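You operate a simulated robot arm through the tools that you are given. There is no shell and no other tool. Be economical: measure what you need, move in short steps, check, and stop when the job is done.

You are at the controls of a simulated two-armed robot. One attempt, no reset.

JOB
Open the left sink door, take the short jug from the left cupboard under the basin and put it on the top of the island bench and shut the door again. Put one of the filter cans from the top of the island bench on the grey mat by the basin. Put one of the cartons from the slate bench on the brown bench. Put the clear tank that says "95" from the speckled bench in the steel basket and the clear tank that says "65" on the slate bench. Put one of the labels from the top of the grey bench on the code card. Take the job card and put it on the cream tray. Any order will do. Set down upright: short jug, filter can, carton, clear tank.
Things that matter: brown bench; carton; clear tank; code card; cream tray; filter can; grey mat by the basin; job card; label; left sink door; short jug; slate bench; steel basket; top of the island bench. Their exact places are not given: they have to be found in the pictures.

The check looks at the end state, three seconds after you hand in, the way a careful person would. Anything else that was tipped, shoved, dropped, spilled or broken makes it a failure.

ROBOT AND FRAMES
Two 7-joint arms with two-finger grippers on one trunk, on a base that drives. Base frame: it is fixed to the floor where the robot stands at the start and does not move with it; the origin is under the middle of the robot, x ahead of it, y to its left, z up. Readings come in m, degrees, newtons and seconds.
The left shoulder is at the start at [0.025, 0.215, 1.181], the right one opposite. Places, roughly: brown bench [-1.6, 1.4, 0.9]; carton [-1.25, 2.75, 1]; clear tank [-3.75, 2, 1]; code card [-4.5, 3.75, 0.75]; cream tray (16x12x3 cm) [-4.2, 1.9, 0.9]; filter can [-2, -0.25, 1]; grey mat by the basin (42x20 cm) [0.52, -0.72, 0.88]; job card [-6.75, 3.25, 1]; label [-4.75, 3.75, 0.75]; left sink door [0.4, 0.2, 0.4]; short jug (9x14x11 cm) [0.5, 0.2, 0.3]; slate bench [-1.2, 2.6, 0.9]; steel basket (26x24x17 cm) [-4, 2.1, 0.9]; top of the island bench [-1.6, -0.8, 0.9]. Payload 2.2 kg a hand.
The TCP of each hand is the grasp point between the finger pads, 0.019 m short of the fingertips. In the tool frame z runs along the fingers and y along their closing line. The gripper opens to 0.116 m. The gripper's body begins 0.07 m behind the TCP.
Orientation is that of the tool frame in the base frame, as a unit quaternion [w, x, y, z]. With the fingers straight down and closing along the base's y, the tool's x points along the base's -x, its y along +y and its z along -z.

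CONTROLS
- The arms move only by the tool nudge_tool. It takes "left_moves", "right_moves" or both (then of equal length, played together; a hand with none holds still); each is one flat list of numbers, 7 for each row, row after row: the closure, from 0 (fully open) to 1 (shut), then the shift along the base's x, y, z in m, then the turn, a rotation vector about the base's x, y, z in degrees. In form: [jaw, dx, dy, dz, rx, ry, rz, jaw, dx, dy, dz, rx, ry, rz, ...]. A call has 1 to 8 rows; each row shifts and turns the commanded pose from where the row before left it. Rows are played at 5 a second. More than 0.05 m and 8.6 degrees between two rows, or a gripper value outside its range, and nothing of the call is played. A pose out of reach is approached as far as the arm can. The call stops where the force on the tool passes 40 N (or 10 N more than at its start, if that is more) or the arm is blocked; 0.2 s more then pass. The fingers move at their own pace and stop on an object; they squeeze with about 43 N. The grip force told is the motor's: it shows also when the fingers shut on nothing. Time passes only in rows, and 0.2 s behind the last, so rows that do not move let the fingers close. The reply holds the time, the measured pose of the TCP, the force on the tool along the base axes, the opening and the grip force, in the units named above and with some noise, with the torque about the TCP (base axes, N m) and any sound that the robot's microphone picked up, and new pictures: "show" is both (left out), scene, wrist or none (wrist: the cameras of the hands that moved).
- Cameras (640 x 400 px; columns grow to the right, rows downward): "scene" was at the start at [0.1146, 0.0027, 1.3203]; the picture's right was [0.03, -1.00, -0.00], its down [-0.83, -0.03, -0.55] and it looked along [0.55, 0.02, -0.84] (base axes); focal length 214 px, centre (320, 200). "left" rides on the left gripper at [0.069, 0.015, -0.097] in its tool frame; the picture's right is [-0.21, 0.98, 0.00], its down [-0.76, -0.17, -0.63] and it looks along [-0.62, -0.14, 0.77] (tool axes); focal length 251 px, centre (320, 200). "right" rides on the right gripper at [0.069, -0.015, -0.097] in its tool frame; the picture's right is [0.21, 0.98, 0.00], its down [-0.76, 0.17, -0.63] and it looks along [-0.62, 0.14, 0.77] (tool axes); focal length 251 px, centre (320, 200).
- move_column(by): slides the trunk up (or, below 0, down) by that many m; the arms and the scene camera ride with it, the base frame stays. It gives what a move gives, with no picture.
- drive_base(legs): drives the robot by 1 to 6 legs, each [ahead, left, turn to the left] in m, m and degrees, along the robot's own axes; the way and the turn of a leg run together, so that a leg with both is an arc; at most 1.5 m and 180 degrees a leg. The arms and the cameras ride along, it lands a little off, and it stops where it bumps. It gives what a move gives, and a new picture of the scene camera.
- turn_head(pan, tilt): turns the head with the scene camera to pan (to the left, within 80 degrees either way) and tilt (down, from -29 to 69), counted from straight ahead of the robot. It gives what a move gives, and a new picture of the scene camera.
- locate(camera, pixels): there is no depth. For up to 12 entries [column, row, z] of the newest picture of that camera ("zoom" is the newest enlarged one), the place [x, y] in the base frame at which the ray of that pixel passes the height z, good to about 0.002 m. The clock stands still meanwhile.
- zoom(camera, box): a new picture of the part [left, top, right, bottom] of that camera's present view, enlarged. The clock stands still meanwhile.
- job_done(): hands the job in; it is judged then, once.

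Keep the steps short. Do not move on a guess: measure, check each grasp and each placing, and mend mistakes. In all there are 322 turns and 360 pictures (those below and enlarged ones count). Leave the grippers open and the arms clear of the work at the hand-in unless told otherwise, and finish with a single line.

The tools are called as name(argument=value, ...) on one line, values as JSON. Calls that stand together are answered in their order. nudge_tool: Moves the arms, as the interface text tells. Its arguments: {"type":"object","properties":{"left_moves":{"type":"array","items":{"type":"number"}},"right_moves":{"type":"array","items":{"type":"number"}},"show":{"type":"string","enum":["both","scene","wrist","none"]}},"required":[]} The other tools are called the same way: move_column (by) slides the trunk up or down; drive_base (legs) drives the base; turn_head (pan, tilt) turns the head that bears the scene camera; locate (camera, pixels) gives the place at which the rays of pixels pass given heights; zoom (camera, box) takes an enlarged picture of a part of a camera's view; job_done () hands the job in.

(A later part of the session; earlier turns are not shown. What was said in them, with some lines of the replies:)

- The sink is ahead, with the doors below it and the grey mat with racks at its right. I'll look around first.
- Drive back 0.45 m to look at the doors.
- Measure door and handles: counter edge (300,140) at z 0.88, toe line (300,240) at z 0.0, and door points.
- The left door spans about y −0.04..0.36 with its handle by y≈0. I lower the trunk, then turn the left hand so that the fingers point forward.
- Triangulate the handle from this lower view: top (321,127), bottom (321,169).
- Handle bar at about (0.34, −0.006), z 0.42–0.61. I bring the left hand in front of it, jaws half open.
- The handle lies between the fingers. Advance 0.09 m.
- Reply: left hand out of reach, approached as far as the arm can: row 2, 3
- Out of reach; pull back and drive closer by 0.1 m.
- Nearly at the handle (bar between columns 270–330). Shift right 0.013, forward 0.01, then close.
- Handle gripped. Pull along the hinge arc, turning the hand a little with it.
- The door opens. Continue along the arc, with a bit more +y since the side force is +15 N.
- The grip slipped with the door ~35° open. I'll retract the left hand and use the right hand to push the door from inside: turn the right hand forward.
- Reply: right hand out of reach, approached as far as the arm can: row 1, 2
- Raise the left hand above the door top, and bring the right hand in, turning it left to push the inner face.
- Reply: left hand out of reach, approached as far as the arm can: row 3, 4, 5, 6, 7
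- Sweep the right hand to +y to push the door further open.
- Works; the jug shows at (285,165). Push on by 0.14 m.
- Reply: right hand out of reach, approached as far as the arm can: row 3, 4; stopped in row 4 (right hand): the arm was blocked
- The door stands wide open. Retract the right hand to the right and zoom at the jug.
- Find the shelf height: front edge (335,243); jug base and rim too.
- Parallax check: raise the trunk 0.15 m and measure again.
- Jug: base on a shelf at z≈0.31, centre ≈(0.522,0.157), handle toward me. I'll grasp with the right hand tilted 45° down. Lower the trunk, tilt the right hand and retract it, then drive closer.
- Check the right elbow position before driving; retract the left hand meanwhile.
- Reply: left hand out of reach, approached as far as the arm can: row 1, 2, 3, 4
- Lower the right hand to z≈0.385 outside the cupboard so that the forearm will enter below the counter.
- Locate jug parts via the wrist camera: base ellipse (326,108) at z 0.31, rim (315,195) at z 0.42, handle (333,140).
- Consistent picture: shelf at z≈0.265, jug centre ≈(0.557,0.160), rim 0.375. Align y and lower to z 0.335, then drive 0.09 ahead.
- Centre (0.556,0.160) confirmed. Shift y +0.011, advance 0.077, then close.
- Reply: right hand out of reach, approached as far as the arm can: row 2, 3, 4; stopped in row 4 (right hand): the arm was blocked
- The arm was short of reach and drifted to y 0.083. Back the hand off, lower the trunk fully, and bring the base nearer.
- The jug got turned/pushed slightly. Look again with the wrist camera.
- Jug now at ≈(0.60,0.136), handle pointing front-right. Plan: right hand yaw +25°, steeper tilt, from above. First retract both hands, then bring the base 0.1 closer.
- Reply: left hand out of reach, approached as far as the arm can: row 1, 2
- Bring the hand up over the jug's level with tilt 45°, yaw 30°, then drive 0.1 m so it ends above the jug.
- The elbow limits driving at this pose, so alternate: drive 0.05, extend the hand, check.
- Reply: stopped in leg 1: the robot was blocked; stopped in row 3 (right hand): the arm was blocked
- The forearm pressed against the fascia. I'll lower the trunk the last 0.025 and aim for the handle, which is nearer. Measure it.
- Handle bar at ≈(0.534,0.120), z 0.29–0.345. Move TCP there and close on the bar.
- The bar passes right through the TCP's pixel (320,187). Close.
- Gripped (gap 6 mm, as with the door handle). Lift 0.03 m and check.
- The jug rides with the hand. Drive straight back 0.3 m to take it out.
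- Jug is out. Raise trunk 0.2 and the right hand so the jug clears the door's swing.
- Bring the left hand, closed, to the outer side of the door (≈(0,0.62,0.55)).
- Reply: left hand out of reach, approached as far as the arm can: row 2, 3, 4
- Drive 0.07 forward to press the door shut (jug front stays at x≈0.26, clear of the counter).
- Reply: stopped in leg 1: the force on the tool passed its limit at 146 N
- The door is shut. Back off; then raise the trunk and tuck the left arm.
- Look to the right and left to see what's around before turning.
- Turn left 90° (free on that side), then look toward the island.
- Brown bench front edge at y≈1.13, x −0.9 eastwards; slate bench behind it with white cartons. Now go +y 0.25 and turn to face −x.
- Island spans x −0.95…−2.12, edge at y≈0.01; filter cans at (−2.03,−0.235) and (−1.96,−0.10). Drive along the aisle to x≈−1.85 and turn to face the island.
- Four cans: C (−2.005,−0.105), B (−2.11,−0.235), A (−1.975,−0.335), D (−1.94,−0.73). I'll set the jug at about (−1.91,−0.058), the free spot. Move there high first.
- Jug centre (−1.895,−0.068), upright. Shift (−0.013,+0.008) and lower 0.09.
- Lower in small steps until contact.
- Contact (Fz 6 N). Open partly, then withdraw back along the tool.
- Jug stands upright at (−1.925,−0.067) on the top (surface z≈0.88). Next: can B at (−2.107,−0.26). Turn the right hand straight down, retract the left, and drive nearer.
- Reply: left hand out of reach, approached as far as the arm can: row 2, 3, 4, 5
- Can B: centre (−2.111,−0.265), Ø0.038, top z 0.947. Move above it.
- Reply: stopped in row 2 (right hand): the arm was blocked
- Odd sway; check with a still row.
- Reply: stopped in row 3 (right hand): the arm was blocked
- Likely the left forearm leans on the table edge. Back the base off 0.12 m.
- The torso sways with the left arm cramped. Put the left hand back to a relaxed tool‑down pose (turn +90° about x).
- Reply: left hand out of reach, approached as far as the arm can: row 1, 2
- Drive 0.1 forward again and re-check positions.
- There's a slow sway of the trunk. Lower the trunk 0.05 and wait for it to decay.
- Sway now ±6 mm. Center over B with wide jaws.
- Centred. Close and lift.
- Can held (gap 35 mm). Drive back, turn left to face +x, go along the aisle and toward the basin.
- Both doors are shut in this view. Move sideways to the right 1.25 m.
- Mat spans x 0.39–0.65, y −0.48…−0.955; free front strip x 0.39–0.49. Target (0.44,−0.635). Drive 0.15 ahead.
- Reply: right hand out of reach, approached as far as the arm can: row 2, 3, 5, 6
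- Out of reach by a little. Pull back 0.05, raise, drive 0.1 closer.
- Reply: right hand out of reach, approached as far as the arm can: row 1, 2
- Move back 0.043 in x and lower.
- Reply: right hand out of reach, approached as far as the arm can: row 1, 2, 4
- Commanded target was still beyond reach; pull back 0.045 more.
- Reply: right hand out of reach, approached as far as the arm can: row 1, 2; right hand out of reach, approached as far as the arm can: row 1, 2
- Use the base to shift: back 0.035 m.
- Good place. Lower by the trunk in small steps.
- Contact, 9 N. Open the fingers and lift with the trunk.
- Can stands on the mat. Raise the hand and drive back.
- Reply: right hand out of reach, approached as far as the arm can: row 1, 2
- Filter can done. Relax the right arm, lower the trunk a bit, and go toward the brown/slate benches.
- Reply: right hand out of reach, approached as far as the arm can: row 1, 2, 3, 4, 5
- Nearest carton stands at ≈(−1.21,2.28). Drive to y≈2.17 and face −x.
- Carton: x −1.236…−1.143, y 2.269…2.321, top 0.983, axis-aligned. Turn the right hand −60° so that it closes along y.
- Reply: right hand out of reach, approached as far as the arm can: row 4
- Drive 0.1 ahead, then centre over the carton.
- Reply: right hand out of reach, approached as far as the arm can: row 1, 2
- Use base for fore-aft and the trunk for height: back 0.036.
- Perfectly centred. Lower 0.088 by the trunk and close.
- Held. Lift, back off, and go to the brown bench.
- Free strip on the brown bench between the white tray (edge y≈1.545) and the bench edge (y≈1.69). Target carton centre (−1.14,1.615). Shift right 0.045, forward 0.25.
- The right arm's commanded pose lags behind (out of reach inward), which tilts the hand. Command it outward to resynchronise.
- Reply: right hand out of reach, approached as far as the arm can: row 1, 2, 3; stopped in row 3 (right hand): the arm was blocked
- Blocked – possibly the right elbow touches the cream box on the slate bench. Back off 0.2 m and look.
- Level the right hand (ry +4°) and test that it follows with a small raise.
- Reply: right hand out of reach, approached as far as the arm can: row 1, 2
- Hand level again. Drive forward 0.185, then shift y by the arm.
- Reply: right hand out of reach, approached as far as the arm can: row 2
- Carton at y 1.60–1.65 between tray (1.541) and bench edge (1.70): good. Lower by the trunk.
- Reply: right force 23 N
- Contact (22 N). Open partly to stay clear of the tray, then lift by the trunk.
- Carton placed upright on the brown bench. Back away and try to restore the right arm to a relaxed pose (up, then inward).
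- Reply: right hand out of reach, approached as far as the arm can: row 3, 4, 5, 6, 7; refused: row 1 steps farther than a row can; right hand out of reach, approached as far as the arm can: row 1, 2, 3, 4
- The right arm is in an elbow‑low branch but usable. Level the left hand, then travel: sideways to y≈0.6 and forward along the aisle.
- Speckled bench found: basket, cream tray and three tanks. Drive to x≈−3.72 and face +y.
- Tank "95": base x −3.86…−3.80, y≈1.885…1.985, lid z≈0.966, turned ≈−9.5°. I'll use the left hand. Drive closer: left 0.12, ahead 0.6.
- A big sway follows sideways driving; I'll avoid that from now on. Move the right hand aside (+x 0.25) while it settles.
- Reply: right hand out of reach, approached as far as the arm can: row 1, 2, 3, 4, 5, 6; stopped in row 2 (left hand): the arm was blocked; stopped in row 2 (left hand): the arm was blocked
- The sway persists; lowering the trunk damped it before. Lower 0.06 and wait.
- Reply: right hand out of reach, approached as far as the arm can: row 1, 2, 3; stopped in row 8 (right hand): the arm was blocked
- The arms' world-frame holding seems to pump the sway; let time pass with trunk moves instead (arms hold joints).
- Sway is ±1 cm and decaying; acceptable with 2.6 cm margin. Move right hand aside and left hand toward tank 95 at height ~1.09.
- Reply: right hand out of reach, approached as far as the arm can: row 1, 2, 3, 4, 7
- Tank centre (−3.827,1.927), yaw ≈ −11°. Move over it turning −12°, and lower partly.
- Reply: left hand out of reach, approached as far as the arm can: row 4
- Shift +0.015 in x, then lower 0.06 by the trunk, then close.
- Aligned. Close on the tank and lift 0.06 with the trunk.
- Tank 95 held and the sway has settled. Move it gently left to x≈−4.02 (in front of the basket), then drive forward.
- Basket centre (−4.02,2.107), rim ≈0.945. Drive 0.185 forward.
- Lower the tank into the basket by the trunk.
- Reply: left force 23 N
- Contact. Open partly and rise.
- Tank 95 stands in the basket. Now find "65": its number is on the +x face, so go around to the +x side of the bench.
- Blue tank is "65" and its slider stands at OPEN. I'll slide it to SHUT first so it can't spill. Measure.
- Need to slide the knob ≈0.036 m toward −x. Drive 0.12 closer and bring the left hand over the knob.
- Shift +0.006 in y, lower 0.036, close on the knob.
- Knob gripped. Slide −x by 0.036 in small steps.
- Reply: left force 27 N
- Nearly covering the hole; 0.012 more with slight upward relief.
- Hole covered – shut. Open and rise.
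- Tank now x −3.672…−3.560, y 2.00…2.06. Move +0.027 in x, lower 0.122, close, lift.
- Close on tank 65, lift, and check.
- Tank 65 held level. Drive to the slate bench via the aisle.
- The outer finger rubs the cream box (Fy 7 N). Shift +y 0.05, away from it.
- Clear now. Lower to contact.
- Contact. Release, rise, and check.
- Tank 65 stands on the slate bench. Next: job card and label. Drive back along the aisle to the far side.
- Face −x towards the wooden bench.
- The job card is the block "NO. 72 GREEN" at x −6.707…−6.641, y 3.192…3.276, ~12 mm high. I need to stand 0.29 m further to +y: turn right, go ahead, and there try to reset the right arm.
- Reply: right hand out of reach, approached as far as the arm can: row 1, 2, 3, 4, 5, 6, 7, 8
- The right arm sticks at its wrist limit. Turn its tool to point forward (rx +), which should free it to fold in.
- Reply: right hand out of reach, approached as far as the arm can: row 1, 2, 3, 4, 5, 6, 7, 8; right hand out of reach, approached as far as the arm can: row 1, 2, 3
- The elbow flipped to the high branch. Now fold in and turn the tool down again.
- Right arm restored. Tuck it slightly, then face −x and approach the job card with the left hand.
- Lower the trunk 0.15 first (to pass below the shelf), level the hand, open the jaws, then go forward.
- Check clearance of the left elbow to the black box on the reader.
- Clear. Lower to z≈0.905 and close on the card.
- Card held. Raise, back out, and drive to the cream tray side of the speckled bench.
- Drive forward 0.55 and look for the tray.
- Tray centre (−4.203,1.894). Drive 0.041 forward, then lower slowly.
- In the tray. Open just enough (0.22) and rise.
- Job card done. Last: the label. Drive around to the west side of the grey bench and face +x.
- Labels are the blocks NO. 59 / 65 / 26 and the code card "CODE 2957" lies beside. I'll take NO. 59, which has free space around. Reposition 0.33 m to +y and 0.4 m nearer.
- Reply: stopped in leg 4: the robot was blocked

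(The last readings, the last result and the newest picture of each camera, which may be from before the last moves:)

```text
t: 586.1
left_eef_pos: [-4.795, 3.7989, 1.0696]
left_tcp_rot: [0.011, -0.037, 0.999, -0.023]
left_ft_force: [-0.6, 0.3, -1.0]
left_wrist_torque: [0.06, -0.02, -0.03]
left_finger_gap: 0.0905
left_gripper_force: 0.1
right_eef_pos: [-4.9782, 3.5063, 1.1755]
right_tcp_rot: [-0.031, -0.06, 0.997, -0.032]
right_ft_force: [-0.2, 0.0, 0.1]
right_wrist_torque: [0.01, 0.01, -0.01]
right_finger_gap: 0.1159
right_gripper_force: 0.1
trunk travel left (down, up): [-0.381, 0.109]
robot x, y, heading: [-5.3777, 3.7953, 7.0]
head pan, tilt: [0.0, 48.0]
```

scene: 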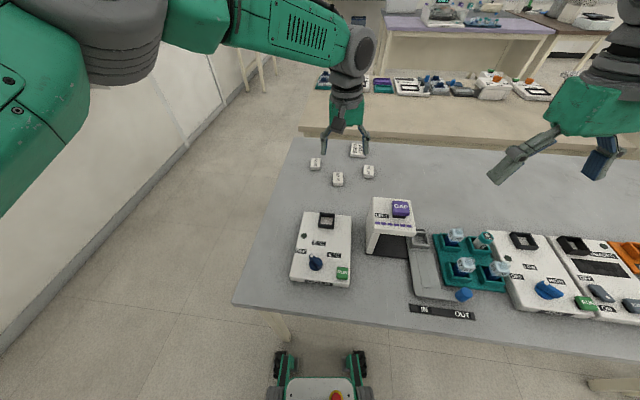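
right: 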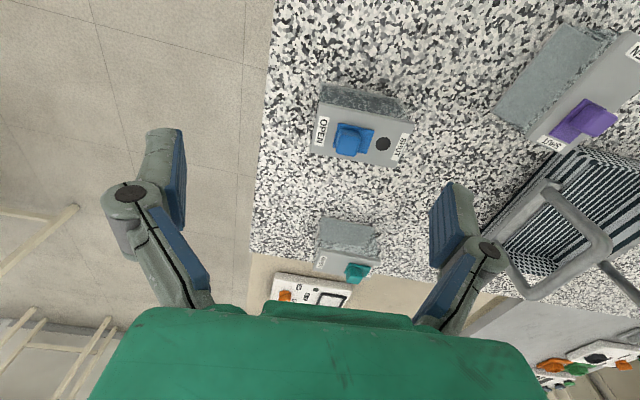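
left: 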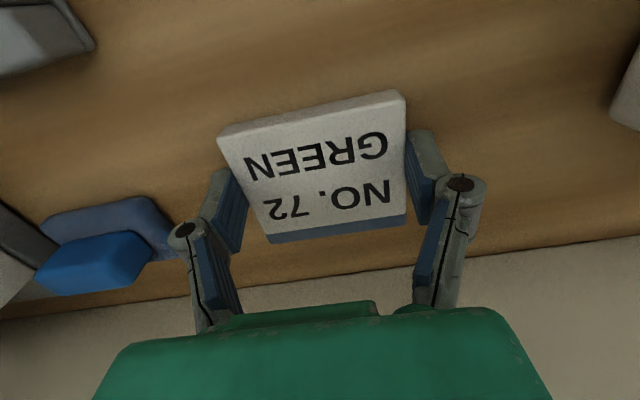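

Bench ≈0.797, label tops ≈0.81; NO. 59 at (−4.555,3.915), code card centre (−4.43,3.74). A bench leg blocks this lane; shift to y≈3.55 and come closer. Also raise the right hand.

nudge_tool(right_moves=[0, -0.02, 0, 0.03, 0, 0, 0, 0, -0.02, 0, 0.03, 0, 0, 0, 0, -0.02, 0, 0.03, 0, 0, 0, 0, -0.02, 0, 0.03, 0, 0, 0], show="none")

drive_base(legs=[[-0.12, 0, 0], [0, 0, -97], [0.23, 0, 0], [0, 0, 90], [0.22, 0, 0]])

turn_head(pan=0, tilt=48)

```text
t: 587.1
left_eef_pos: [-4.7995, 3.7898, 1.0731]
left_tcp_rot: [0.014, -0.036, 0.999, -0.02]
left_ft_force: [0.2, -0.6, -0.8]
left_wrist_torque: [0.04, 0.04, -0.03]
left_finger_gap: 0.0905
left_gripper_force: 0.1
right_eef_pos: [-4.9862, 3.4969, 1.1718]
right_tcp_rot: [-0.033, -0.06, 0.997, -0.029]
right_ft_force: [0.1, -0.5, -1.0]
right_wrist_torque: [0.08, 0.01, 0.01]
right_finger_gap: 0.1159
right_gripper_force: 0.0
right hand out of reach, approached as far as the arm can: row 1, 2, 3, 4
trunk travel left (down, up): [-0.381, 0.109]
robot x, y, heading: [-5.3798, 3.7892, 7.1]
head pan, tilt: [0.0, 48.0]
```

```text
t: 598.9
left_eef_pos: [-4.7012, 3.4872, 1.0733]
left_tcp_rot: [0.013, 0.018, 0.999, -0.022]
left_ft_force: [0.3, -1.1, -1.0]
left_wrist_torque: [0.05, -0.03, -0.02]
left_finger_gap: 0.0905
left_gripper_force: 0.0
right_eef_pos: [-4.9189, 3.2169, 1.1747]
right_tcp_rot: [-0.034, -0.006, 0.999, -0.028]
right_ft_force: [-0.2, -0.7, 0.0]
right_wrist_torque: [0.01, -0.01, -0.01]
right_finger_gap: 0.1158
right_gripper_force: 0.0
trunk travel left (down, up): [-0.381, 0.109]
robot x, y, heading: [-5.2792, 3.5475, 0.9]
head pan, tilt: [0.0, 48.0]
```

scene: 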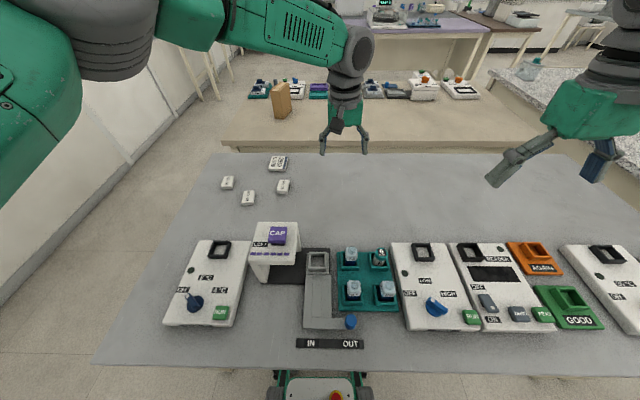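

```text
t: 599.5
left_eef_pos: [-4.7037, 3.4937, 1.0761]
left_tcp_rot: [0.014, 0.019, 0.999, -0.027]
left_ft_force: [0.1, 0.0, -0.2]
left_wrist_torque: [-0.01, 0.01, -0.01]
left_finger_gap: 0.0907
left_gripper_force: 0.1
right_eef_pos: [-4.9218, 3.226, 1.1748]
right_tcp_rot: [-0.039, -0.005, 0.999, -0.033]
right_ft_force: [-0.9, 0.0, 0.8]
right_wrist_torque: [0.0, -0.02, -0.01]
right_finger_gap: 0.1159
right_gripper_force: 0.1
trunk travel left (down, up): [-0.381, 0.109]
robot x, y, heading: [-5.2759, 3.5485, 0.7]
head pan, tilt: [0.0, 48.0]
```

scene: 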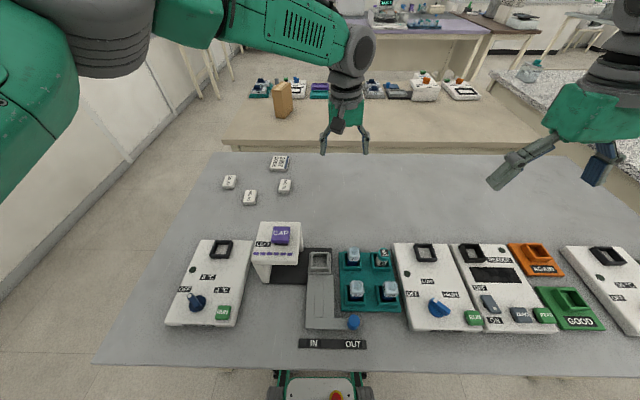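

Move the left hand over NO. 59 (dx 0.15, dy 0.42) at present height.

nudge_tool(left_moves=[0.4, 0.02, 0.04, 0, 0, 0, 0, 0.4, 0.02, 0.04, 0, 0, 0, 0, 0.4, 0.02, 0.04, 0, 0, 0, 0, 0.4, 0.02, 0.04, 0, 0, 0, 0, 0.4, 0.02, 0.04, 0, 0, 0, 0, 0.4, 0.02, 0.04, 0, 0, 0, 0, 0.4, 0.015, 0.04, 0, 0, 0, 0, 0.4, 0.01, 0.04, 0, 0, 0, 0], show="none")

nudge_tool(left_moves=[0.4, 0, 0.04, 0, 1, -1.5, 0, 0.4, 0, 0.04, 0, 0, -1.5, 0, 0.4, 0, 0.02, 0, 0, 0, 0], show="none")

move_column(by=-0.1)

zoom(camera="left", box=[0, 0, 640, 400])

```text
t: 601.3
left_eef_pos: [-4.5567, 3.8174, 1.0746]
left_tcp_rot: [0.014, 0.02, 0.999, -0.028]
left_ft_force: [0.4, -0.2, -0.5]
left_wrist_torque: [0.01, 0.03, -0.02]
left_finger_gap: 0.0695
left_gripper_force: 0.1
right_eef_pos: [-4.9222, 3.2293, 1.1745]
right_tcp_rot: [-0.04, -0.005, 0.999, -0.034]
right_ft_force: [-0.1, -0.6, -0.3]
right_wrist_torque: [-0.01, 0.04, 0.02]
right_finger_gap: 0.1161
right_gripper_force: 0.0
trunk travel left (down, up): [-0.381, 0.109]
robot x, y, heading: [-5.2777, 3.5495, 0.8]
head pan, tilt: [0.0, 48.0]
```

```text
t: 602.1
left_eef_pos: [-4.5553, 3.9248, 1.0732]
left_tcp_rot: [0.04, 0.018, 0.999, -0.02]
left_ft_force: [0.1, 0.7, -0.9]
left_wrist_torque: [-0.02, -0.02, -0.03]
left_finger_gap: 0.0695
left_gripper_force: 0.0
right_eef_pos: [-4.9221, 3.2347, 1.1765]
right_tcp_rot: [-0.04, -0.006, 0.999, -0.036]
right_ft_force: [0.6, 0.8, -0.5]
right_wrist_torque: [-0.02, -0.02, -0.03]
right_finger_gap: 0.1161
right_gripper_force: 0.1
trunk travel left (down, up): [-0.381, 0.109]
robot x, y, heading: [-5.276, 3.5494, 0.7]
head pan, tilt: [0.0, 48.0]
```

```text
t: 603.4
left_eef_pos: [-4.5564, 3.9121, 0.9781]
left_tcp_rot: [0.041, 0.02, 0.999, -0.017]
left_ft_force: [0.1, -0.6, 0.1]
left_wrist_torque: [0.01, 0.02, -0.01]
left_finger_gap: 0.0695
left_gripper_force: 0.0
right_eef_pos: [-4.9229, 3.2226, 1.0725]
right_tcp_rot: [-0.04, -0.005, 0.999, -0.032]
right_ft_force: [0.1, -0.7, 0.4]
right_wrist_torque: [0.05, -0.02, 0.05]
right_finger_gap: 0.1159
right_gripper_force: 0.0
trunk travel left (down, up): [-0.281, 0.209]
robot x, y, heading: [-5.2757, 3.5464, 0.6]
head pan, tilt: [0.0, 48.0]
```

```text
1.00 times, centred on (320, 200) of left (not enlarged: the box is as wide or as high as the picture)
```

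zoom: 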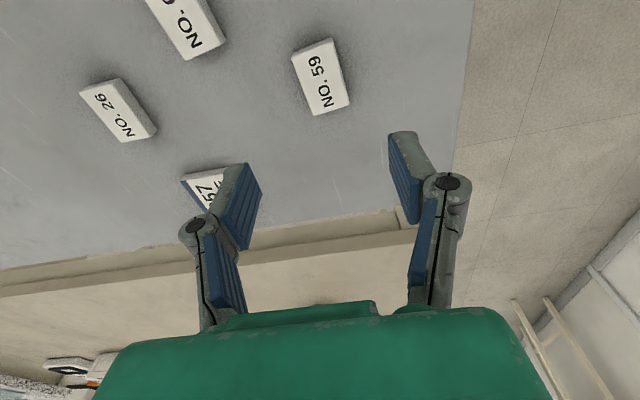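

locate(camera="zoom", pixels=[[291, 52, 0.811], [330, 39, 0.811], [349, 100, 0.811], [313, 115, 0.811], [320, 77, 0.811], [185, 183, 0.811]])

nudge_tool(left_moves=[0.4, 0, 0, 0, 1, 2.4, 0, 0.4, 0, 0, 0, 1, 2.3, 0], show="none")

```text
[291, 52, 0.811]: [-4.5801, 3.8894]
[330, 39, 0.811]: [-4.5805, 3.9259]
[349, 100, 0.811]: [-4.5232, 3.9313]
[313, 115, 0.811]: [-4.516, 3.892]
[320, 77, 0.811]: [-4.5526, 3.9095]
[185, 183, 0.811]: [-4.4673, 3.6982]
```

```text
t: 604.0
left_eef_pos: [-4.5622, 3.9164, 0.9768]
left_tcp_rot: [-0.002, 0.021, 1.0, -0.002]
left_ft_force: [-0.1, 0.4, -0.1]
left_wrist_torque: [0.0, 0.02, 0.02]
left_finger_gap: 0.0696
left_gripper_force: 0.0
left hand out of reach, approached as far as the arm can: row 2
right_eef_pos: [-4.9233, 3.2274, 1.0734]
right_tcp_rot: [-0.04, -0.005, 0.999, -0.034]
right_ft_force: [0.5, 0.8, 0.4]
right_wrist_torque: [0.04, 0.03, -0.01]
right_finger_gap: 0.1158
right_gripper_force: 0.0
trunk travel left (down, up): [-0.281, 0.209]
robot x, y, heading: [-5.2753, 3.5497, 0.4]
head pan, tilt: [0.0, 48.0]
```

NO. 59: centre (−4.55,3.91), 6×3.8 cm. Drive 0.03 ahead, arm down 0.05, trunk down 0.1.

drive_base(legs=[[0.025, 0, 0]])

nudge_tool(left_moves=[0.4, -0.01, 0, -0.025, 0, 0, 0, 0.4, -0.005, 0, -0.025, 0, 0, 0, 0.4, 0, 0, 0, 0, 0, 0], show="none")

move_column(by=-0.07)

zoom(camera="left", box=[0, 0, 640, 400])

```text
t: 604.8
left_eef_pos: [-4.5387, 3.9173, 0.9767]
left_tcp_rot: [0.0, 0.019, 1.0, -0.002]
left_ft_force: [-0.4, 0.4, -0.2]
left_wrist_torque: [-0.01, -0.02, -0.02]
left_finger_gap: 0.0697
left_gripper_force: 0.1
right_eef_pos: [-4.8986, 3.2292, 1.0752]
right_tcp_rot: [-0.038, -0.004, 0.999, -0.033]
right_ft_force: [0.8, 0.4, 0.0]
right_wrist_torque: [0.0, -0.01, -0.03]
right_finger_gap: 0.1162
right_gripper_force: 0.1
trunk travel left (down, up): [-0.281, 0.209]
robot x, y, heading: [-5.2561, 3.5518, 0.8]
head pan, tilt: [0.0, 48.0]
```

scene: 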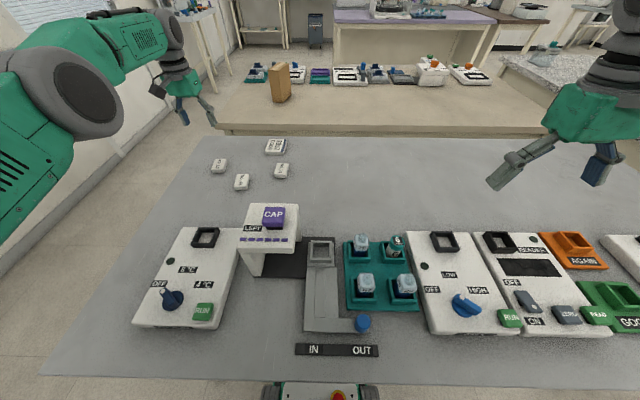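

```text
t: 605.6
left_eef_pos: [-4.554, 3.9163, 0.9278]
left_tcp_rot: [0.0, 0.019, 1.0, -0.003]
left_ft_force: [0.3, 0.4, 0.4]
left_wrist_torque: [-0.02, 0.05, -0.01]
left_finger_gap: 0.0698
left_gripper_force: 0.0
right_eef_pos: [-4.9021, 3.2301, 1.0709]
right_tcp_rot: [-0.044, -0.005, 0.998, -0.033]
right_ft_force: [-0.6, 0.2, -1.1]
right_wrist_torque: [-0.01, -0.05, -0.02]
right_finger_gap: 0.1161
right_gripper_force: 0.1
trunk travel left (down, up): [-0.281, 0.209]
robot x, y, heading: [-5.256, 3.5497, 0.7]
head pan, tilt: [0.0, 48.0]
```

```text
t: 606.7
left_eef_pos: [-4.5533, 3.9167, 0.8595]
left_tcp_rot: [0.001, 0.02, 1.0, -0.001]
left_ft_force: [0.2, -0.7, -0.2]
left_wrist_torque: [0.02, -0.04, 0.01]
left_finger_gap: 0.0695
left_gripper_force: 0.1
right_eef_pos: [-4.9011, 3.2277, 1.0009]
right_tcp_rot: [-0.043, -0.006, 0.998, -0.033]
right_ft_force: [0.2, 0.1, -0.1]
right_wrist_torque: [-0.02, 0.01, 0.01]
right_finger_gap: 0.1161
right_gripper_force: 0.2
trunk travel left (down, up): [-0.211, 0.279]
robot x, y, heading: [-5.258, 3.5495, 0.7]
head pan, tilt: [0.0, 48.0]
```

```text
1.00 times, centred on (320, 200) of left (not enlarged: the box is as wide or as high as the picture)
```

zoom: 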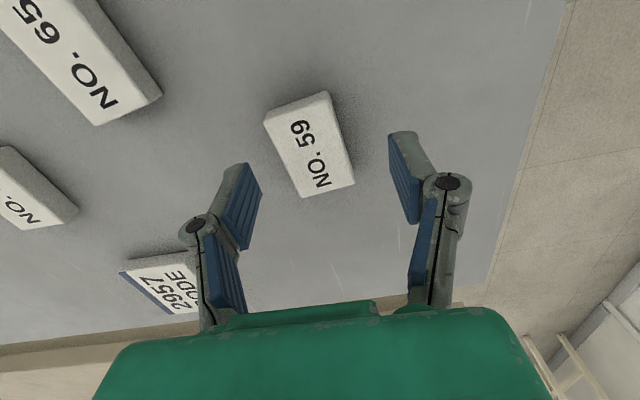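

locate(camera="zoom", pixels=[[264, 122, 0.811], [328, 92, 0.811], [354, 184, 0.811], [303, 198, 0.811]])

move_column(by=-0.032)

move_column(by=-0.005)

```text
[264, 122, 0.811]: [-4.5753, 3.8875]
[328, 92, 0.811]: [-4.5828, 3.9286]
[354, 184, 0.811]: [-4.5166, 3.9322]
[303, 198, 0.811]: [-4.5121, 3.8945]
```

```text
t: 607.5
left_eef_pos: [-4.5546, 3.9165, 0.8266]
left_tcp_rot: [0.0, 0.019, 1.0, -0.002]
left_ft_force: [0.1, -0.4, 1.3]
left_wrist_torque: [-0.01, 0.01, -0.01]
left_finger_gap: 0.0694
left_gripper_force: 0.0
right_eef_pos: [-4.9024, 3.2277, 0.9693]
right_tcp_rot: [-0.043, -0.006, 0.998, -0.034]
right_ft_force: [-0.3, 0.3, 0.6]
right_wrist_torque: [0.02, -0.03, 0.02]
right_finger_gap: 0.116
right_gripper_force: 0.1
trunk travel left (down, up): [-0.179, 0.311]
robot x, y, heading: [-5.256, 3.5497, 0.8]
head pan, tilt: [0.0, 48.0]
```

```text
t: 608.0
left_eef_pos: [-4.5532, 3.9152, 0.8212]
left_tcp_rot: [0.001, 0.02, 1.0, -0.002]
left_ft_force: [-0.1, 0.8, 0.5]
left_wrist_torque: [0.0, 0.0, 0.0]
left_finger_gap: 0.0697
left_gripper_force: 0.1
right_eef_pos: [-4.9017, 3.2275, 0.9646]
right_tcp_rot: [-0.043, -0.005, 0.999, -0.033]
right_ft_force: [-0.3, 0.2, -0.2]
right_wrist_torque: [0.0, 0.0, -0.02]
right_finger_gap: 0.1159
right_gripper_force: 0.1
trunk travel left (down, up): [-0.174, 0.316]
robot x, y, heading: [-5.2519, 3.5507, 0.6]
head pan, tilt: [0.0, 48.0]
```

nudge_tool(left_moves=[0.6, 0, 0, 0, 0, 0, 0, 0.8, 0, 0, 0, 0, 0, 0, 1, 0, 0, 0, 0, 0, 0, 1, 0, 0, 0, 0, 0, 0], show="none")

move_column(by=0.03)

zoom(camera="left", box=[0, 0, 640, 400])

```text
t: 609.0
left_eef_pos: [-4.5537, 3.9174, 0.8213]
left_tcp_rot: [0.0, 0.019, 1.0, -0.001]
left_ft_force: [-0.6, 0.6, 0.1]
left_wrist_torque: [-0.04, 0.01, 0.0]
left_finger_gap: 0.04
left_gripper_force: 42.8
right_eef_pos: [-4.9006, 3.2272, 0.9639]
right_tcp_rot: [-0.044, -0.005, 0.998, -0.033]
right_ft_force: [0.5, 0.3, -0.8]
right_wrist_torque: [-0.03, 0.01, 0.0]
right_finger_gap: 0.1161
right_gripper_force: 0.0
trunk travel left (down, up): [-0.174, 0.316]
robot x, y, heading: [-5.2505, 3.5489, 0.9]
head pan, tilt: [0.0, 48.0]
```

```text
t: 609.8
left_eef_pos: [-4.5543, 3.9159, 0.8495]
left_tcp_rot: [-0.001, 0.019, 1.0, -0.002]
left_ft_force: [0.1, -0.2, -1.4]
left_wrist_torque: [0.0, -0.01, 0.0]
left_finger_gap: 0.0396
left_gripper_force: 43.1
right_eef_pos: [-4.9, 3.2282, 0.994]
right_tcp_rot: [-0.043, -0.006, 0.998, -0.033]
right_ft_force: [0.5, -0.3, -0.2]
right_wrist_torque: [0.01, 0.01, -0.01]
right_finger_gap: 0.1161
right_gripper_force: 0.0
trunk travel left (down, up): [-0.204, 0.286]
robot x, y, heading: [-5.2546, 3.5478, 0.7]
head pan, tilt: [0.0, 48.0]
```

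```text
1.00 times, centred on (320, 200) of left (not enlarged: the box is as wide or as high as the picture)
```

zoom: 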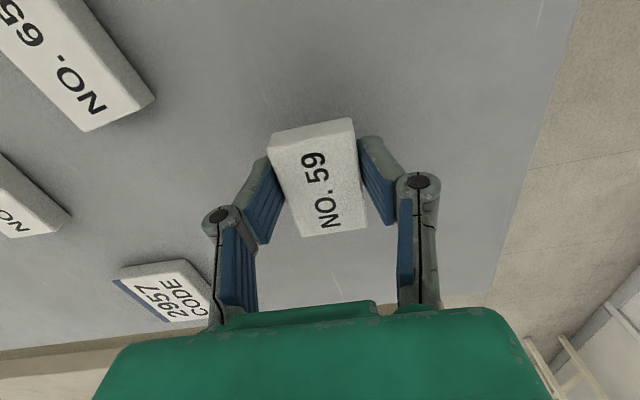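

Label held. Check how far the bench edge is, to see whether the code card can be reached from here.

locate(camera="scene", pixels=[[320, 384, 0.797], [320, 384, 0.78], [277, 147, 0.811], [240, 205, 0.93], [300, 207, 0.93]])

zoom(camera="scene", box=[180, 100, 460, 400])

```text
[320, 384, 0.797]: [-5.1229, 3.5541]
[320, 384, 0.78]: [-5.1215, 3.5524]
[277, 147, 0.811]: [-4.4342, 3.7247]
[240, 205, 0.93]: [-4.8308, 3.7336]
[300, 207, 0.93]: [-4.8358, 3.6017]
```

```text
1.33 times, centred on (320, 250) of scene
```

zoom: 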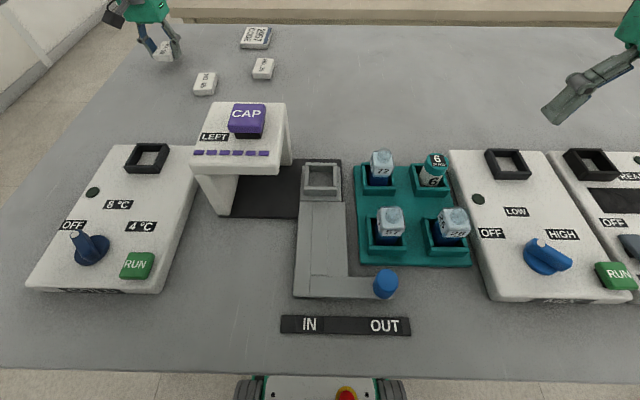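

The code card is out of reach from here; I'll go round to the north side. Raise, tuck the hand, and drive.

move_column(by=0.2)

nudge_tool(left_moves=[1, -0.02, -0.035, 0.008, 0, 0, 0, 1, -0.02, -0.035, 0.008, 0, 0, 0, 1, -0.02, -0.035, 0.008, 0, 0, 0, 1, -0.02, -0.035, 0.008, 0, 0, 0, 1, -0.02, -0.035, 0.008, 0, 0, 0, 1, -0.02, -0.035, 0.008, 0, 0, 0, 1, -0.02, -0.035, 0, 0, 0, 0], show="none")

drive_base(legs=[[-0.4, 0, 0], [0, 0, 90], [0.88, 0, 0], [0, 0, -90], [1.12, 0, 0]])

turn_head(pan=-40, tilt=40)

```text
t: 612.0
left_eef_pos: [-4.5529, 3.9163, 1.0515]
left_tcp_rot: [-0.001, 0.02, 1.0, -0.002]
left_ft_force: [-0.3, -0.1, -0.2]
left_wrist_torque: [0.01, 0.04, -0.02]
left_finger_gap: 0.0398
left_gripper_force: 43.0
right_eef_pos: [-4.9016, 3.2275, 1.1946]
right_tcp_rot: [-0.044, -0.006, 0.998, -0.033]
right_ft_force: [-0.3, 0.2, 0.8]
right_wrist_torque: [-0.01, 0.03, -0.03]
right_finger_gap: 0.1162
right_gripper_force: 0.1
trunk travel left (down, up): [-0.404, 0.086]
robot x, y, heading: [-5.253, 3.5478, 0.6]
head pan, tilt: [0.0, 48.0]
```

```text
t: 613.5
left_eef_pos: [-4.6942, 3.6677, 1.0988]
left_tcp_rot: [0.0, 0.02, 1.0, 0.0]
left_ft_force: [0.2, 0.1, -0.4]
left_wrist_torque: [0.03, 0.01, 0.0]
left_finger_gap: 0.0397
left_gripper_force: 43.3
right_eef_pos: [-4.9014, 3.2226, 1.1946]
right_tcp_rot: [-0.043, -0.007, 0.999, -0.031]
right_ft_force: [0.2, -1.6, 0.9]
right_wrist_torque: [0.01, 0.02, 0.01]
right_finger_gap: 0.1158
right_gripper_force: 0.1
trunk travel left (down, up): [-0.404, 0.086]
robot x, y, heading: [-5.2484, 3.5472, 1.0]
head pan, tilt: [0.0, 48.0]
```

```text
t: 633.2
left_eef_pos: [-3.9748, 4.5448, 1.0996]
left_tcp_rot: [0.0, 0.029, 1.0, -0.001]
left_ft_force: [-0.1, 0.0, -0.3]
left_wrist_torque: [-0.03, 0.01, 0.01]
left_finger_gap: 0.0398
left_gripper_force: 42.6
right_eef_pos: [-4.1885, 4.106, 1.1938]
right_tcp_rot: [-0.043, 0.003, 0.999, -0.033]
right_ft_force: [-0.3, 0.0, 0.1]
right_wrist_torque: [-0.01, 0.03, 0.0]
right_finger_gap: 0.1158
right_gripper_force: 0.1
trunk travel left (down, up): [-0.404, 0.086]
robot x, y, heading: [-4.5355, 4.4339, -0.4]
head pan, tilt: [0.0, 48.0]
```

scene: 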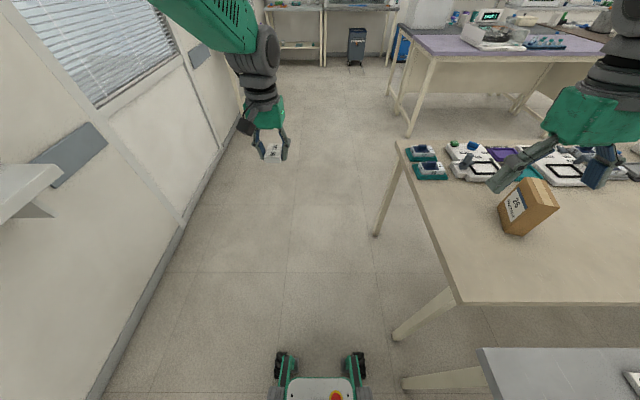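

```text
t: 634.3
left_eef_pos: [-3.9777, 4.5435, 1.1007]
left_tcp_rot: [0.001, 0.027, 1.0, 0.0]
left_ft_force: [0.9, 0.4, -1.3]
left_wrist_torque: [0.0, 0.03, -0.01]
left_finger_gap: 0.0398
left_gripper_force: 43.4
right_eef_pos: [-4.1919, 4.1039, 1.192]
right_tcp_rot: [-0.047, 0.002, 0.998, -0.034]
right_ft_force: [-0.8, -0.2, 0.4]
right_wrist_torque: [-0.01, -0.02, 0.02]
right_finger_gap: 0.1161
right_gripper_force: 0.0
trunk travel left (down, up): [-0.404, 0.086]
robot x, y, heading: [-4.5386, 4.4358, -0.3]
head pan, tilt: [-40.0, 40.0]
```

scene: 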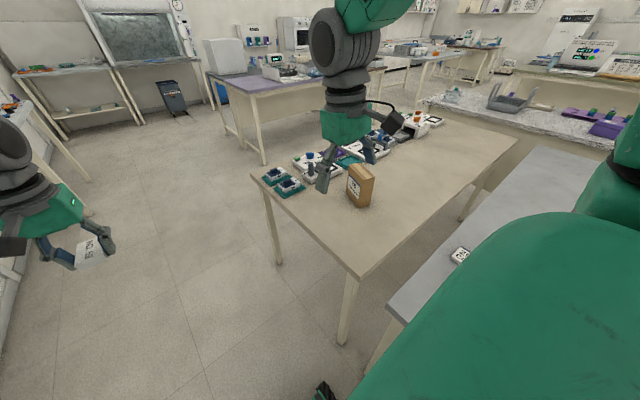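

Turn right to face −y over the grey bench.

drive_base(legs=[[0, 0, -89.5], [0.1, 0, 0]])

turn_head(pan=0, tilt=50)

zoom(camera="left", box=[0, 0, 640, 400])

```text
t: 639.3
left_eef_pos: [-4.4194, 3.7759, 1.1009]
left_tcp_rot: [0.0, 0.723, 0.69, -0.002]
left_ft_force: [1.0, -0.2, -0.1]
left_wrist_torque: [0.05, 0.01, -0.05]
left_finger_gap: 0.0396
left_gripper_force: 42.8
right_eef_pos: [-4.8611, 3.987, 1.1939]
right_tcp_rot: [-0.056, 0.705, 0.707, 0.009]
right_ft_force: [0.0, -0.2, -0.4]
right_wrist_torque: [0.01, 0.03, 0.03]
right_finger_gap: 0.116
right_gripper_force: 0.1
trunk travel left (down, up): [-0.404, 0.086]
robot x, y, heading: [-4.5331, 4.3314, -89.8]
head pan, tilt: [-40.0, 40.0]
```

scene: 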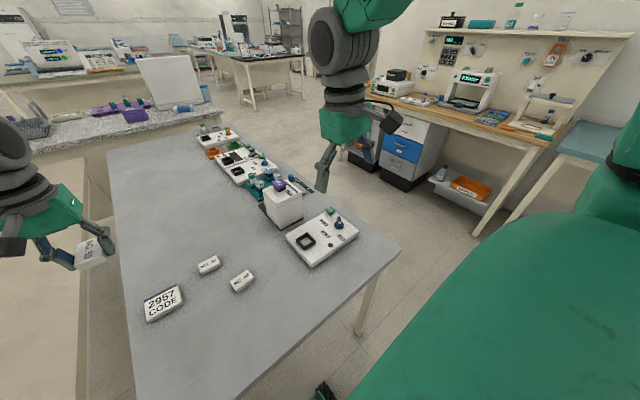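

```text
t: 640.3
left_eef_pos: [-4.4188, 3.7785, 1.1022]
left_tcp_rot: [0.001, 0.723, 0.691, -0.003]
left_ft_force: [-0.5, -0.4, -0.5]
left_wrist_torque: [0.0, 0.01, 0.01]
left_finger_gap: 0.0398
left_gripper_force: 42.8
right_eef_pos: [-4.8601, 3.989, 1.1911]
right_tcp_rot: [-0.059, 0.705, 0.706, 0.011]
right_ft_force: [0.8, -0.2, 0.3]
right_wrist_torque: [-0.02, 0.02, 0.0]
right_finger_gap: 0.1162
right_gripper_force: 0.0
trunk travel left (down, up): [-0.404, 0.086]
robot x, y, heading: [-4.5362, 4.3407, -89.8]
head pan, tilt: [0.0, 50.0]
```

scene: 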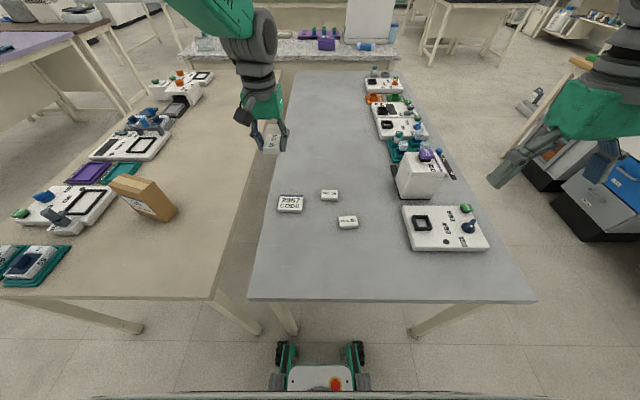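

```text
1.00 times, centred on (320, 200) of left (not enlarged: the box is as wide or as high as the picture)
```

zoom: 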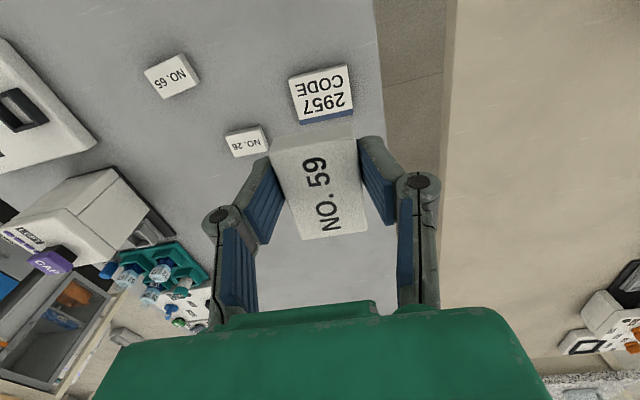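

locate(camera="zoom", pixels=[[290, 80, 0.811], [347, 66, 0.811], [300, 124, 0.811], [354, 112, 0.811], [322, 95, 0.811], [268, 148, 0.811]])

zoom(camera="scene", box=[250, 170, 370, 250])

```text
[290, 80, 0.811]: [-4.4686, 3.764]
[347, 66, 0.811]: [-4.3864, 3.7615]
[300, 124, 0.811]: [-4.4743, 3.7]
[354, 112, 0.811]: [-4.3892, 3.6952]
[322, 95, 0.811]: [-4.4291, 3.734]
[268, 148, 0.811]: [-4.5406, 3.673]
```

```text
5.00 times, centred on (310, 210) of scene
```

zoom: 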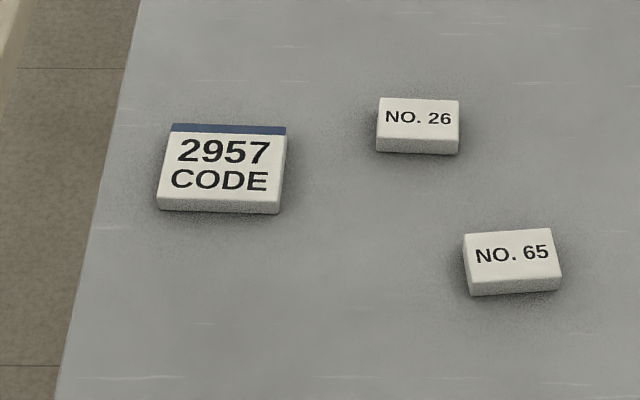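

Code card: x −4.472…−4.388, y 3.697…3.763. Move the label over its centre and lower.

nudge_tool(left_moves=[1, -0.002, -0.014, -0.035, 0, 0, 0, 1, -0.002, -0.013, -0.035, 0, 0, 0, 1, -0.002, -0.013, -0.035, 0, 0, 0, 1, 0, 0, 0, 0, 0, 0], show="none")

move_column(by=-0.125)

zoom(camera="left", box=[160, 20, 480, 240])

zoom(camera="scene", box=[230, 120, 390, 230])

```text
t: 641.3
left_eef_pos: [-4.4258, 3.7371, 0.9957]
left_tcp_rot: [0.001, 0.724, 0.69, -0.003]
left_ft_force: [0.5, -0.3, -0.3]
left_wrist_torque: [-0.01, -0.02, -0.01]
left_finger_gap: 0.0397
left_gripper_force: 43.1
right_eef_pos: [-4.861, 3.9892, 1.191]
right_tcp_rot: [-0.059, 0.704, 0.707, 0.012]
right_ft_force: [-1.1, -0.1, -0.1]
right_wrist_torque: [0.02, 0.04, 0.01]
right_finger_gap: 0.116
right_gripper_force: 0.1
trunk travel left (down, up): [-0.404, 0.086]
robot x, y, heading: [-4.5332, 4.3357, -89.6]
head pan, tilt: [0.0, 50.0]
```

```text
t: 642.9
left_eef_pos: [-4.4262, 3.7363, 0.8726]
left_tcp_rot: [0.0, 0.724, 0.69, -0.003]
left_ft_force: [0.2, 0.1, -0.1]
left_wrist_torque: [-0.02, 0.03, 0.01]
left_finger_gap: 0.0397
left_gripper_force: 43.0
right_eef_pos: [-4.8604, 3.9903, 1.0643]
right_tcp_rot: [-0.058, 0.705, 0.707, 0.012]
right_ft_force: [0.4, -0.6, -0.4]
right_wrist_torque: [0.04, -0.02, 0.02]
right_finger_gap: 0.116
right_gripper_force: 0.1
trunk travel left (down, up): [-0.279, 0.211]
robot x, y, heading: [-4.5389, 4.3331, -89.7]
head pan, tilt: [0.0, 50.0]
```

```text
1.82 times, centred on (320, 130) of left
```

zoom: 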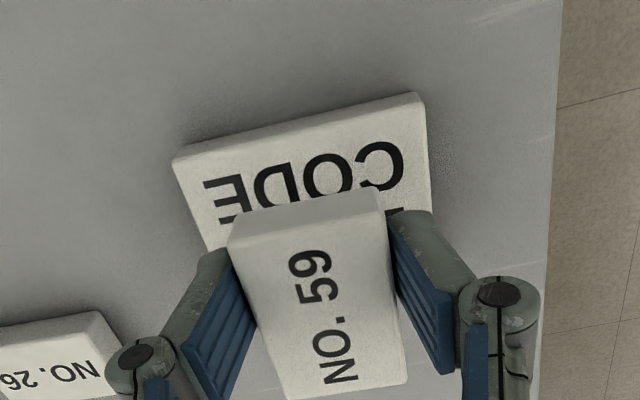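

```text
3.64 times, centred on (310, 175) of scene
```

zoom: 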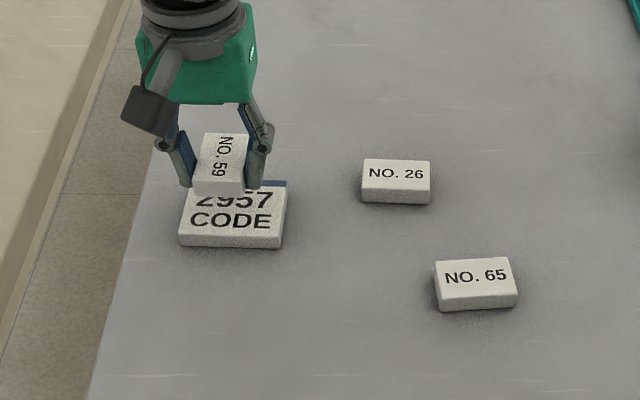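

move_column(by=-0.03)

move_column(by=-0.005)

move_column(by=-0.003)

zoom(camera="scene", box=[230, 100, 390, 210])

```text
t: 643.6
left_eef_pos: [-4.4262, 3.7356, 0.8426]
left_tcp_rot: [0.0, 0.724, 0.69, -0.003]
left_ft_force: [0.3, 0.2, -0.2]
left_wrist_torque: [-0.01, -0.02, -0.02]
left_finger_gap: 0.04
left_gripper_force: 42.8
right_eef_pos: [-4.8613, 3.989, 1.0361]
right_tcp_rot: [-0.058, 0.705, 0.707, 0.011]
right_ft_force: [-0.1, -0.2, 0.3]
right_wrist_torque: [0.0, 0.0, -0.03]
right_finger_gap: 0.116
right_gripper_force: 0.2
trunk travel left (down, up): [-0.249, 0.241]
robot x, y, heading: [-4.5346, 4.3325, -89.9]
head pan, tilt: [0.0, 50.0]
```

```text
t: 644.2
left_eef_pos: [-4.4261, 3.7357, 0.8367]
left_tcp_rot: [0.0, 0.724, 0.69, -0.002]
left_ft_force: [-0.1, 1.1, 3.9]
left_wrist_torque: [0.13, -0.02, -0.01]
left_finger_gap: 0.0397
left_gripper_force: 42.8
right_eef_pos: [-4.8605, 3.9889, 1.0309]
right_tcp_rot: [-0.059, 0.705, 0.707, 0.011]
right_ft_force: [-0.2, -0.5, 0.2]
right_wrist_torque: [0.02, -0.02, 0.0]
right_finger_gap: 0.1163
right_gripper_force: 0.1
trunk travel left (down, up): [-0.244, 0.246]
robot x, y, heading: [-4.5358, 4.3374, -89.9]
head pan, tilt: [0.0, 50.0]
```

```text
t: 644.7
left_eef_pos: [-4.4261, 3.7363, 0.837]
left_tcp_rot: [0.001, 0.723, 0.69, -0.004]
left_ft_force: [0.2, 0.5, 22.9]
left_wrist_torque: [0.49, -0.09, 0.01]
left_finger_gap: 0.0399
left_gripper_force: 42.9
right_eef_pos: [-4.8607, 3.9903, 1.0301]
right_tcp_rot: [-0.057, 0.705, 0.707, 0.01]
right_ft_force: [-0.5, 0.8, 0.1]
right_wrist_torque: [-0.03, 0.03, 0.01]
right_finger_gap: 0.1162
right_gripper_force: 0.1
trunk travel left (down, up): [-0.241, 0.249]
robot x, y, heading: [-4.5353, 4.3334, -89.8]
head pan, tilt: [0.0, 50.0]
```

```text
3.64 times, centred on (310, 155) of scene
```

zoom: 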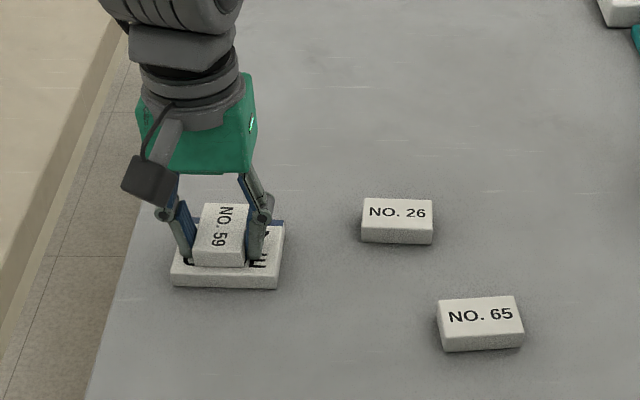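

On the card. Open gently, rise, and check.

nudge_tool(left_moves=[0.6, 0, 0, 0, 0, 0, 0, 0.45, 0, 0, 0, 0, 0, 0, 0.4, 0, 0, 0, 0, 0, 0], show="none")

move_column(by=0.2)

zoom(camera="scene", box=[230, 140, 390, 250])

```text
t: 645.5
left_eef_pos: [-4.4256, 3.7374, 0.834]
left_tcp_rot: [0.0, 0.724, 0.69, -0.002]
left_ft_force: [-0.8, 3.3, 15.0]
left_wrist_torque: [0.04, -0.02, -0.03]
left_finger_gap: 0.0701
left_gripper_force: 8.2
right_eef_pos: [-4.8608, 3.9896, 1.0278]
right_tcp_rot: [-0.057, 0.705, 0.707, 0.01]
right_ft_force: [0.6, -0.7, -0.4]
right_wrist_torque: [0.02, 0.02, -0.03]
right_finger_gap: 0.116
right_gripper_force: 0.1
trunk travel left (down, up): [-0.241, 0.249]
robot x, y, heading: [-4.5363, 4.3365, -89.9]
head pan, tilt: [0.0, 50.0]
```

```text
t: 647.6
left_eef_pos: [-4.4268, 3.7359, 1.033]
left_tcp_rot: [0.0, 0.724, 0.69, -0.003]
left_ft_force: [1.0, 0.5, 0.0]
left_wrist_torque: [-0.01, 0.0, -0.01]
left_finger_gap: 0.0696
left_gripper_force: 0.1
right_eef_pos: [-4.8612, 3.9887, 1.2269]
right_tcp_rot: [-0.059, 0.705, 0.707, 0.012]
right_ft_force: [-0.5, 0.3, 0.6]
right_wrist_torque: [-0.01, -0.01, -0.03]
right_finger_gap: 0.116
right_gripper_force: 0.1
trunk travel left (down, up): [-0.441, 0.049]
robot x, y, heading: [-4.5359, 4.3353, -89.9]
head pan, tilt: [0.0, 50.0]
```

```text
3.64 times, centred on (310, 195) of scene
```

zoom: 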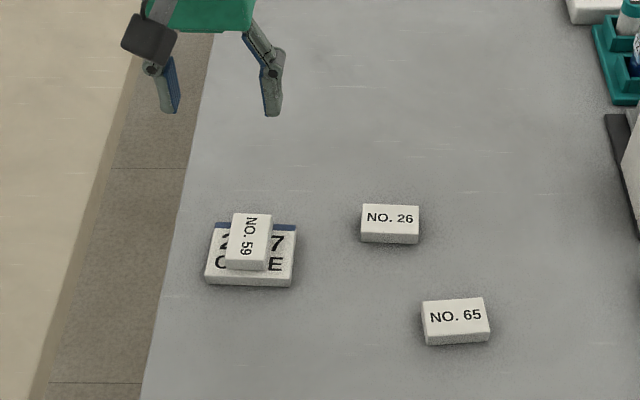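

Label NO. 59 lies on the code card. Back off slightly with grippers open, then hand in.

nudge_tool(left_moves=[0, 0, 0.03, 0.03, 0, 0, 0, 0, 0, 0.03, 0.03, 0, 0, 0, 0, 0, 0, 0, 0, 0, 0], show="none")

drive_base(legs=[[-0.12, 0, 0]])

```text
t: 648.5
left_eef_pos: [-4.4252, 3.7953, 1.0918]
left_tcp_rot: [-0.001, 0.723, 0.69, -0.002]
left_ft_force: [-0.1, -0.4, 0.3]
left_wrist_torque: [0.03, 0.01, 0.0]
left_finger_gap: 0.116
left_gripper_force: 0.1
right_eef_pos: [-4.8603, 3.9868, 1.2281]
right_tcp_rot: [-0.059, 0.705, 0.707, 0.011]
right_ft_force: [0.2, -0.5, -1.1]
right_wrist_torque: [0.04, 0.02, 0.05]
right_finger_gap: 0.1161
right_gripper_force: 0.0
trunk travel left (down, up): [-0.441, 0.049]
robot x, y, heading: [-4.5377, 4.3316, -89.8]
head pan, tilt: [0.0, 50.0]
```

```text
t: 649.7
left_eef_pos: [-4.4259, 3.9134, 1.0931]
left_tcp_rot: [-0.001, 0.723, 0.691, -0.001]
left_ft_force: [0.4, 1.3, -0.2]
left_wrist_torque: [-0.02, -0.02, 0.0]
left_finger_gap: 0.1158
left_gripper_force: 0.1
right_eef_pos: [-4.8611, 4.1072, 1.2273]
right_tcp_rot: [-0.06, 0.704, 0.707, 0.013]
right_ft_force: [0.8, 1.0, -1.2]
right_wrist_torque: [-0.01, 0.01, 0.02]
right_finger_gap: 0.1157
right_gripper_force: 0.0
trunk travel left (down, up): [-0.441, 0.049]
robot x, y, heading: [-4.5367, 4.4533, -90.1]
head pan, tilt: [0.0, 50.0]
```

scene: 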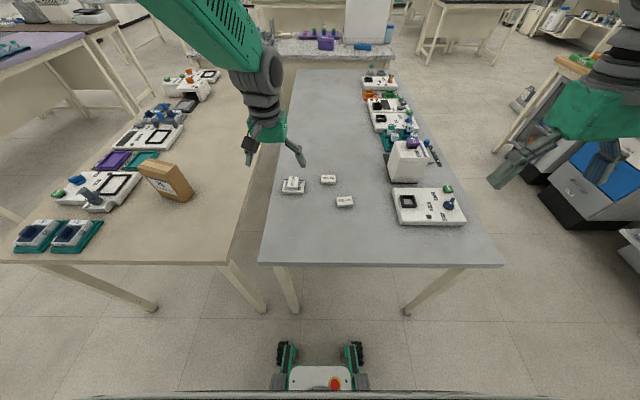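

Everything is placed, the grippers are open and the arms are clear. Hand in.

job_done()

```text
The job is handed in.
```

All the items are placed and the left sink door is shut; I also slid tank "65"'s lid from OPEN to SHUT before carrying it, and one finger rubbed the cream box on the slate bench (about 7 N, still square in the pictures).
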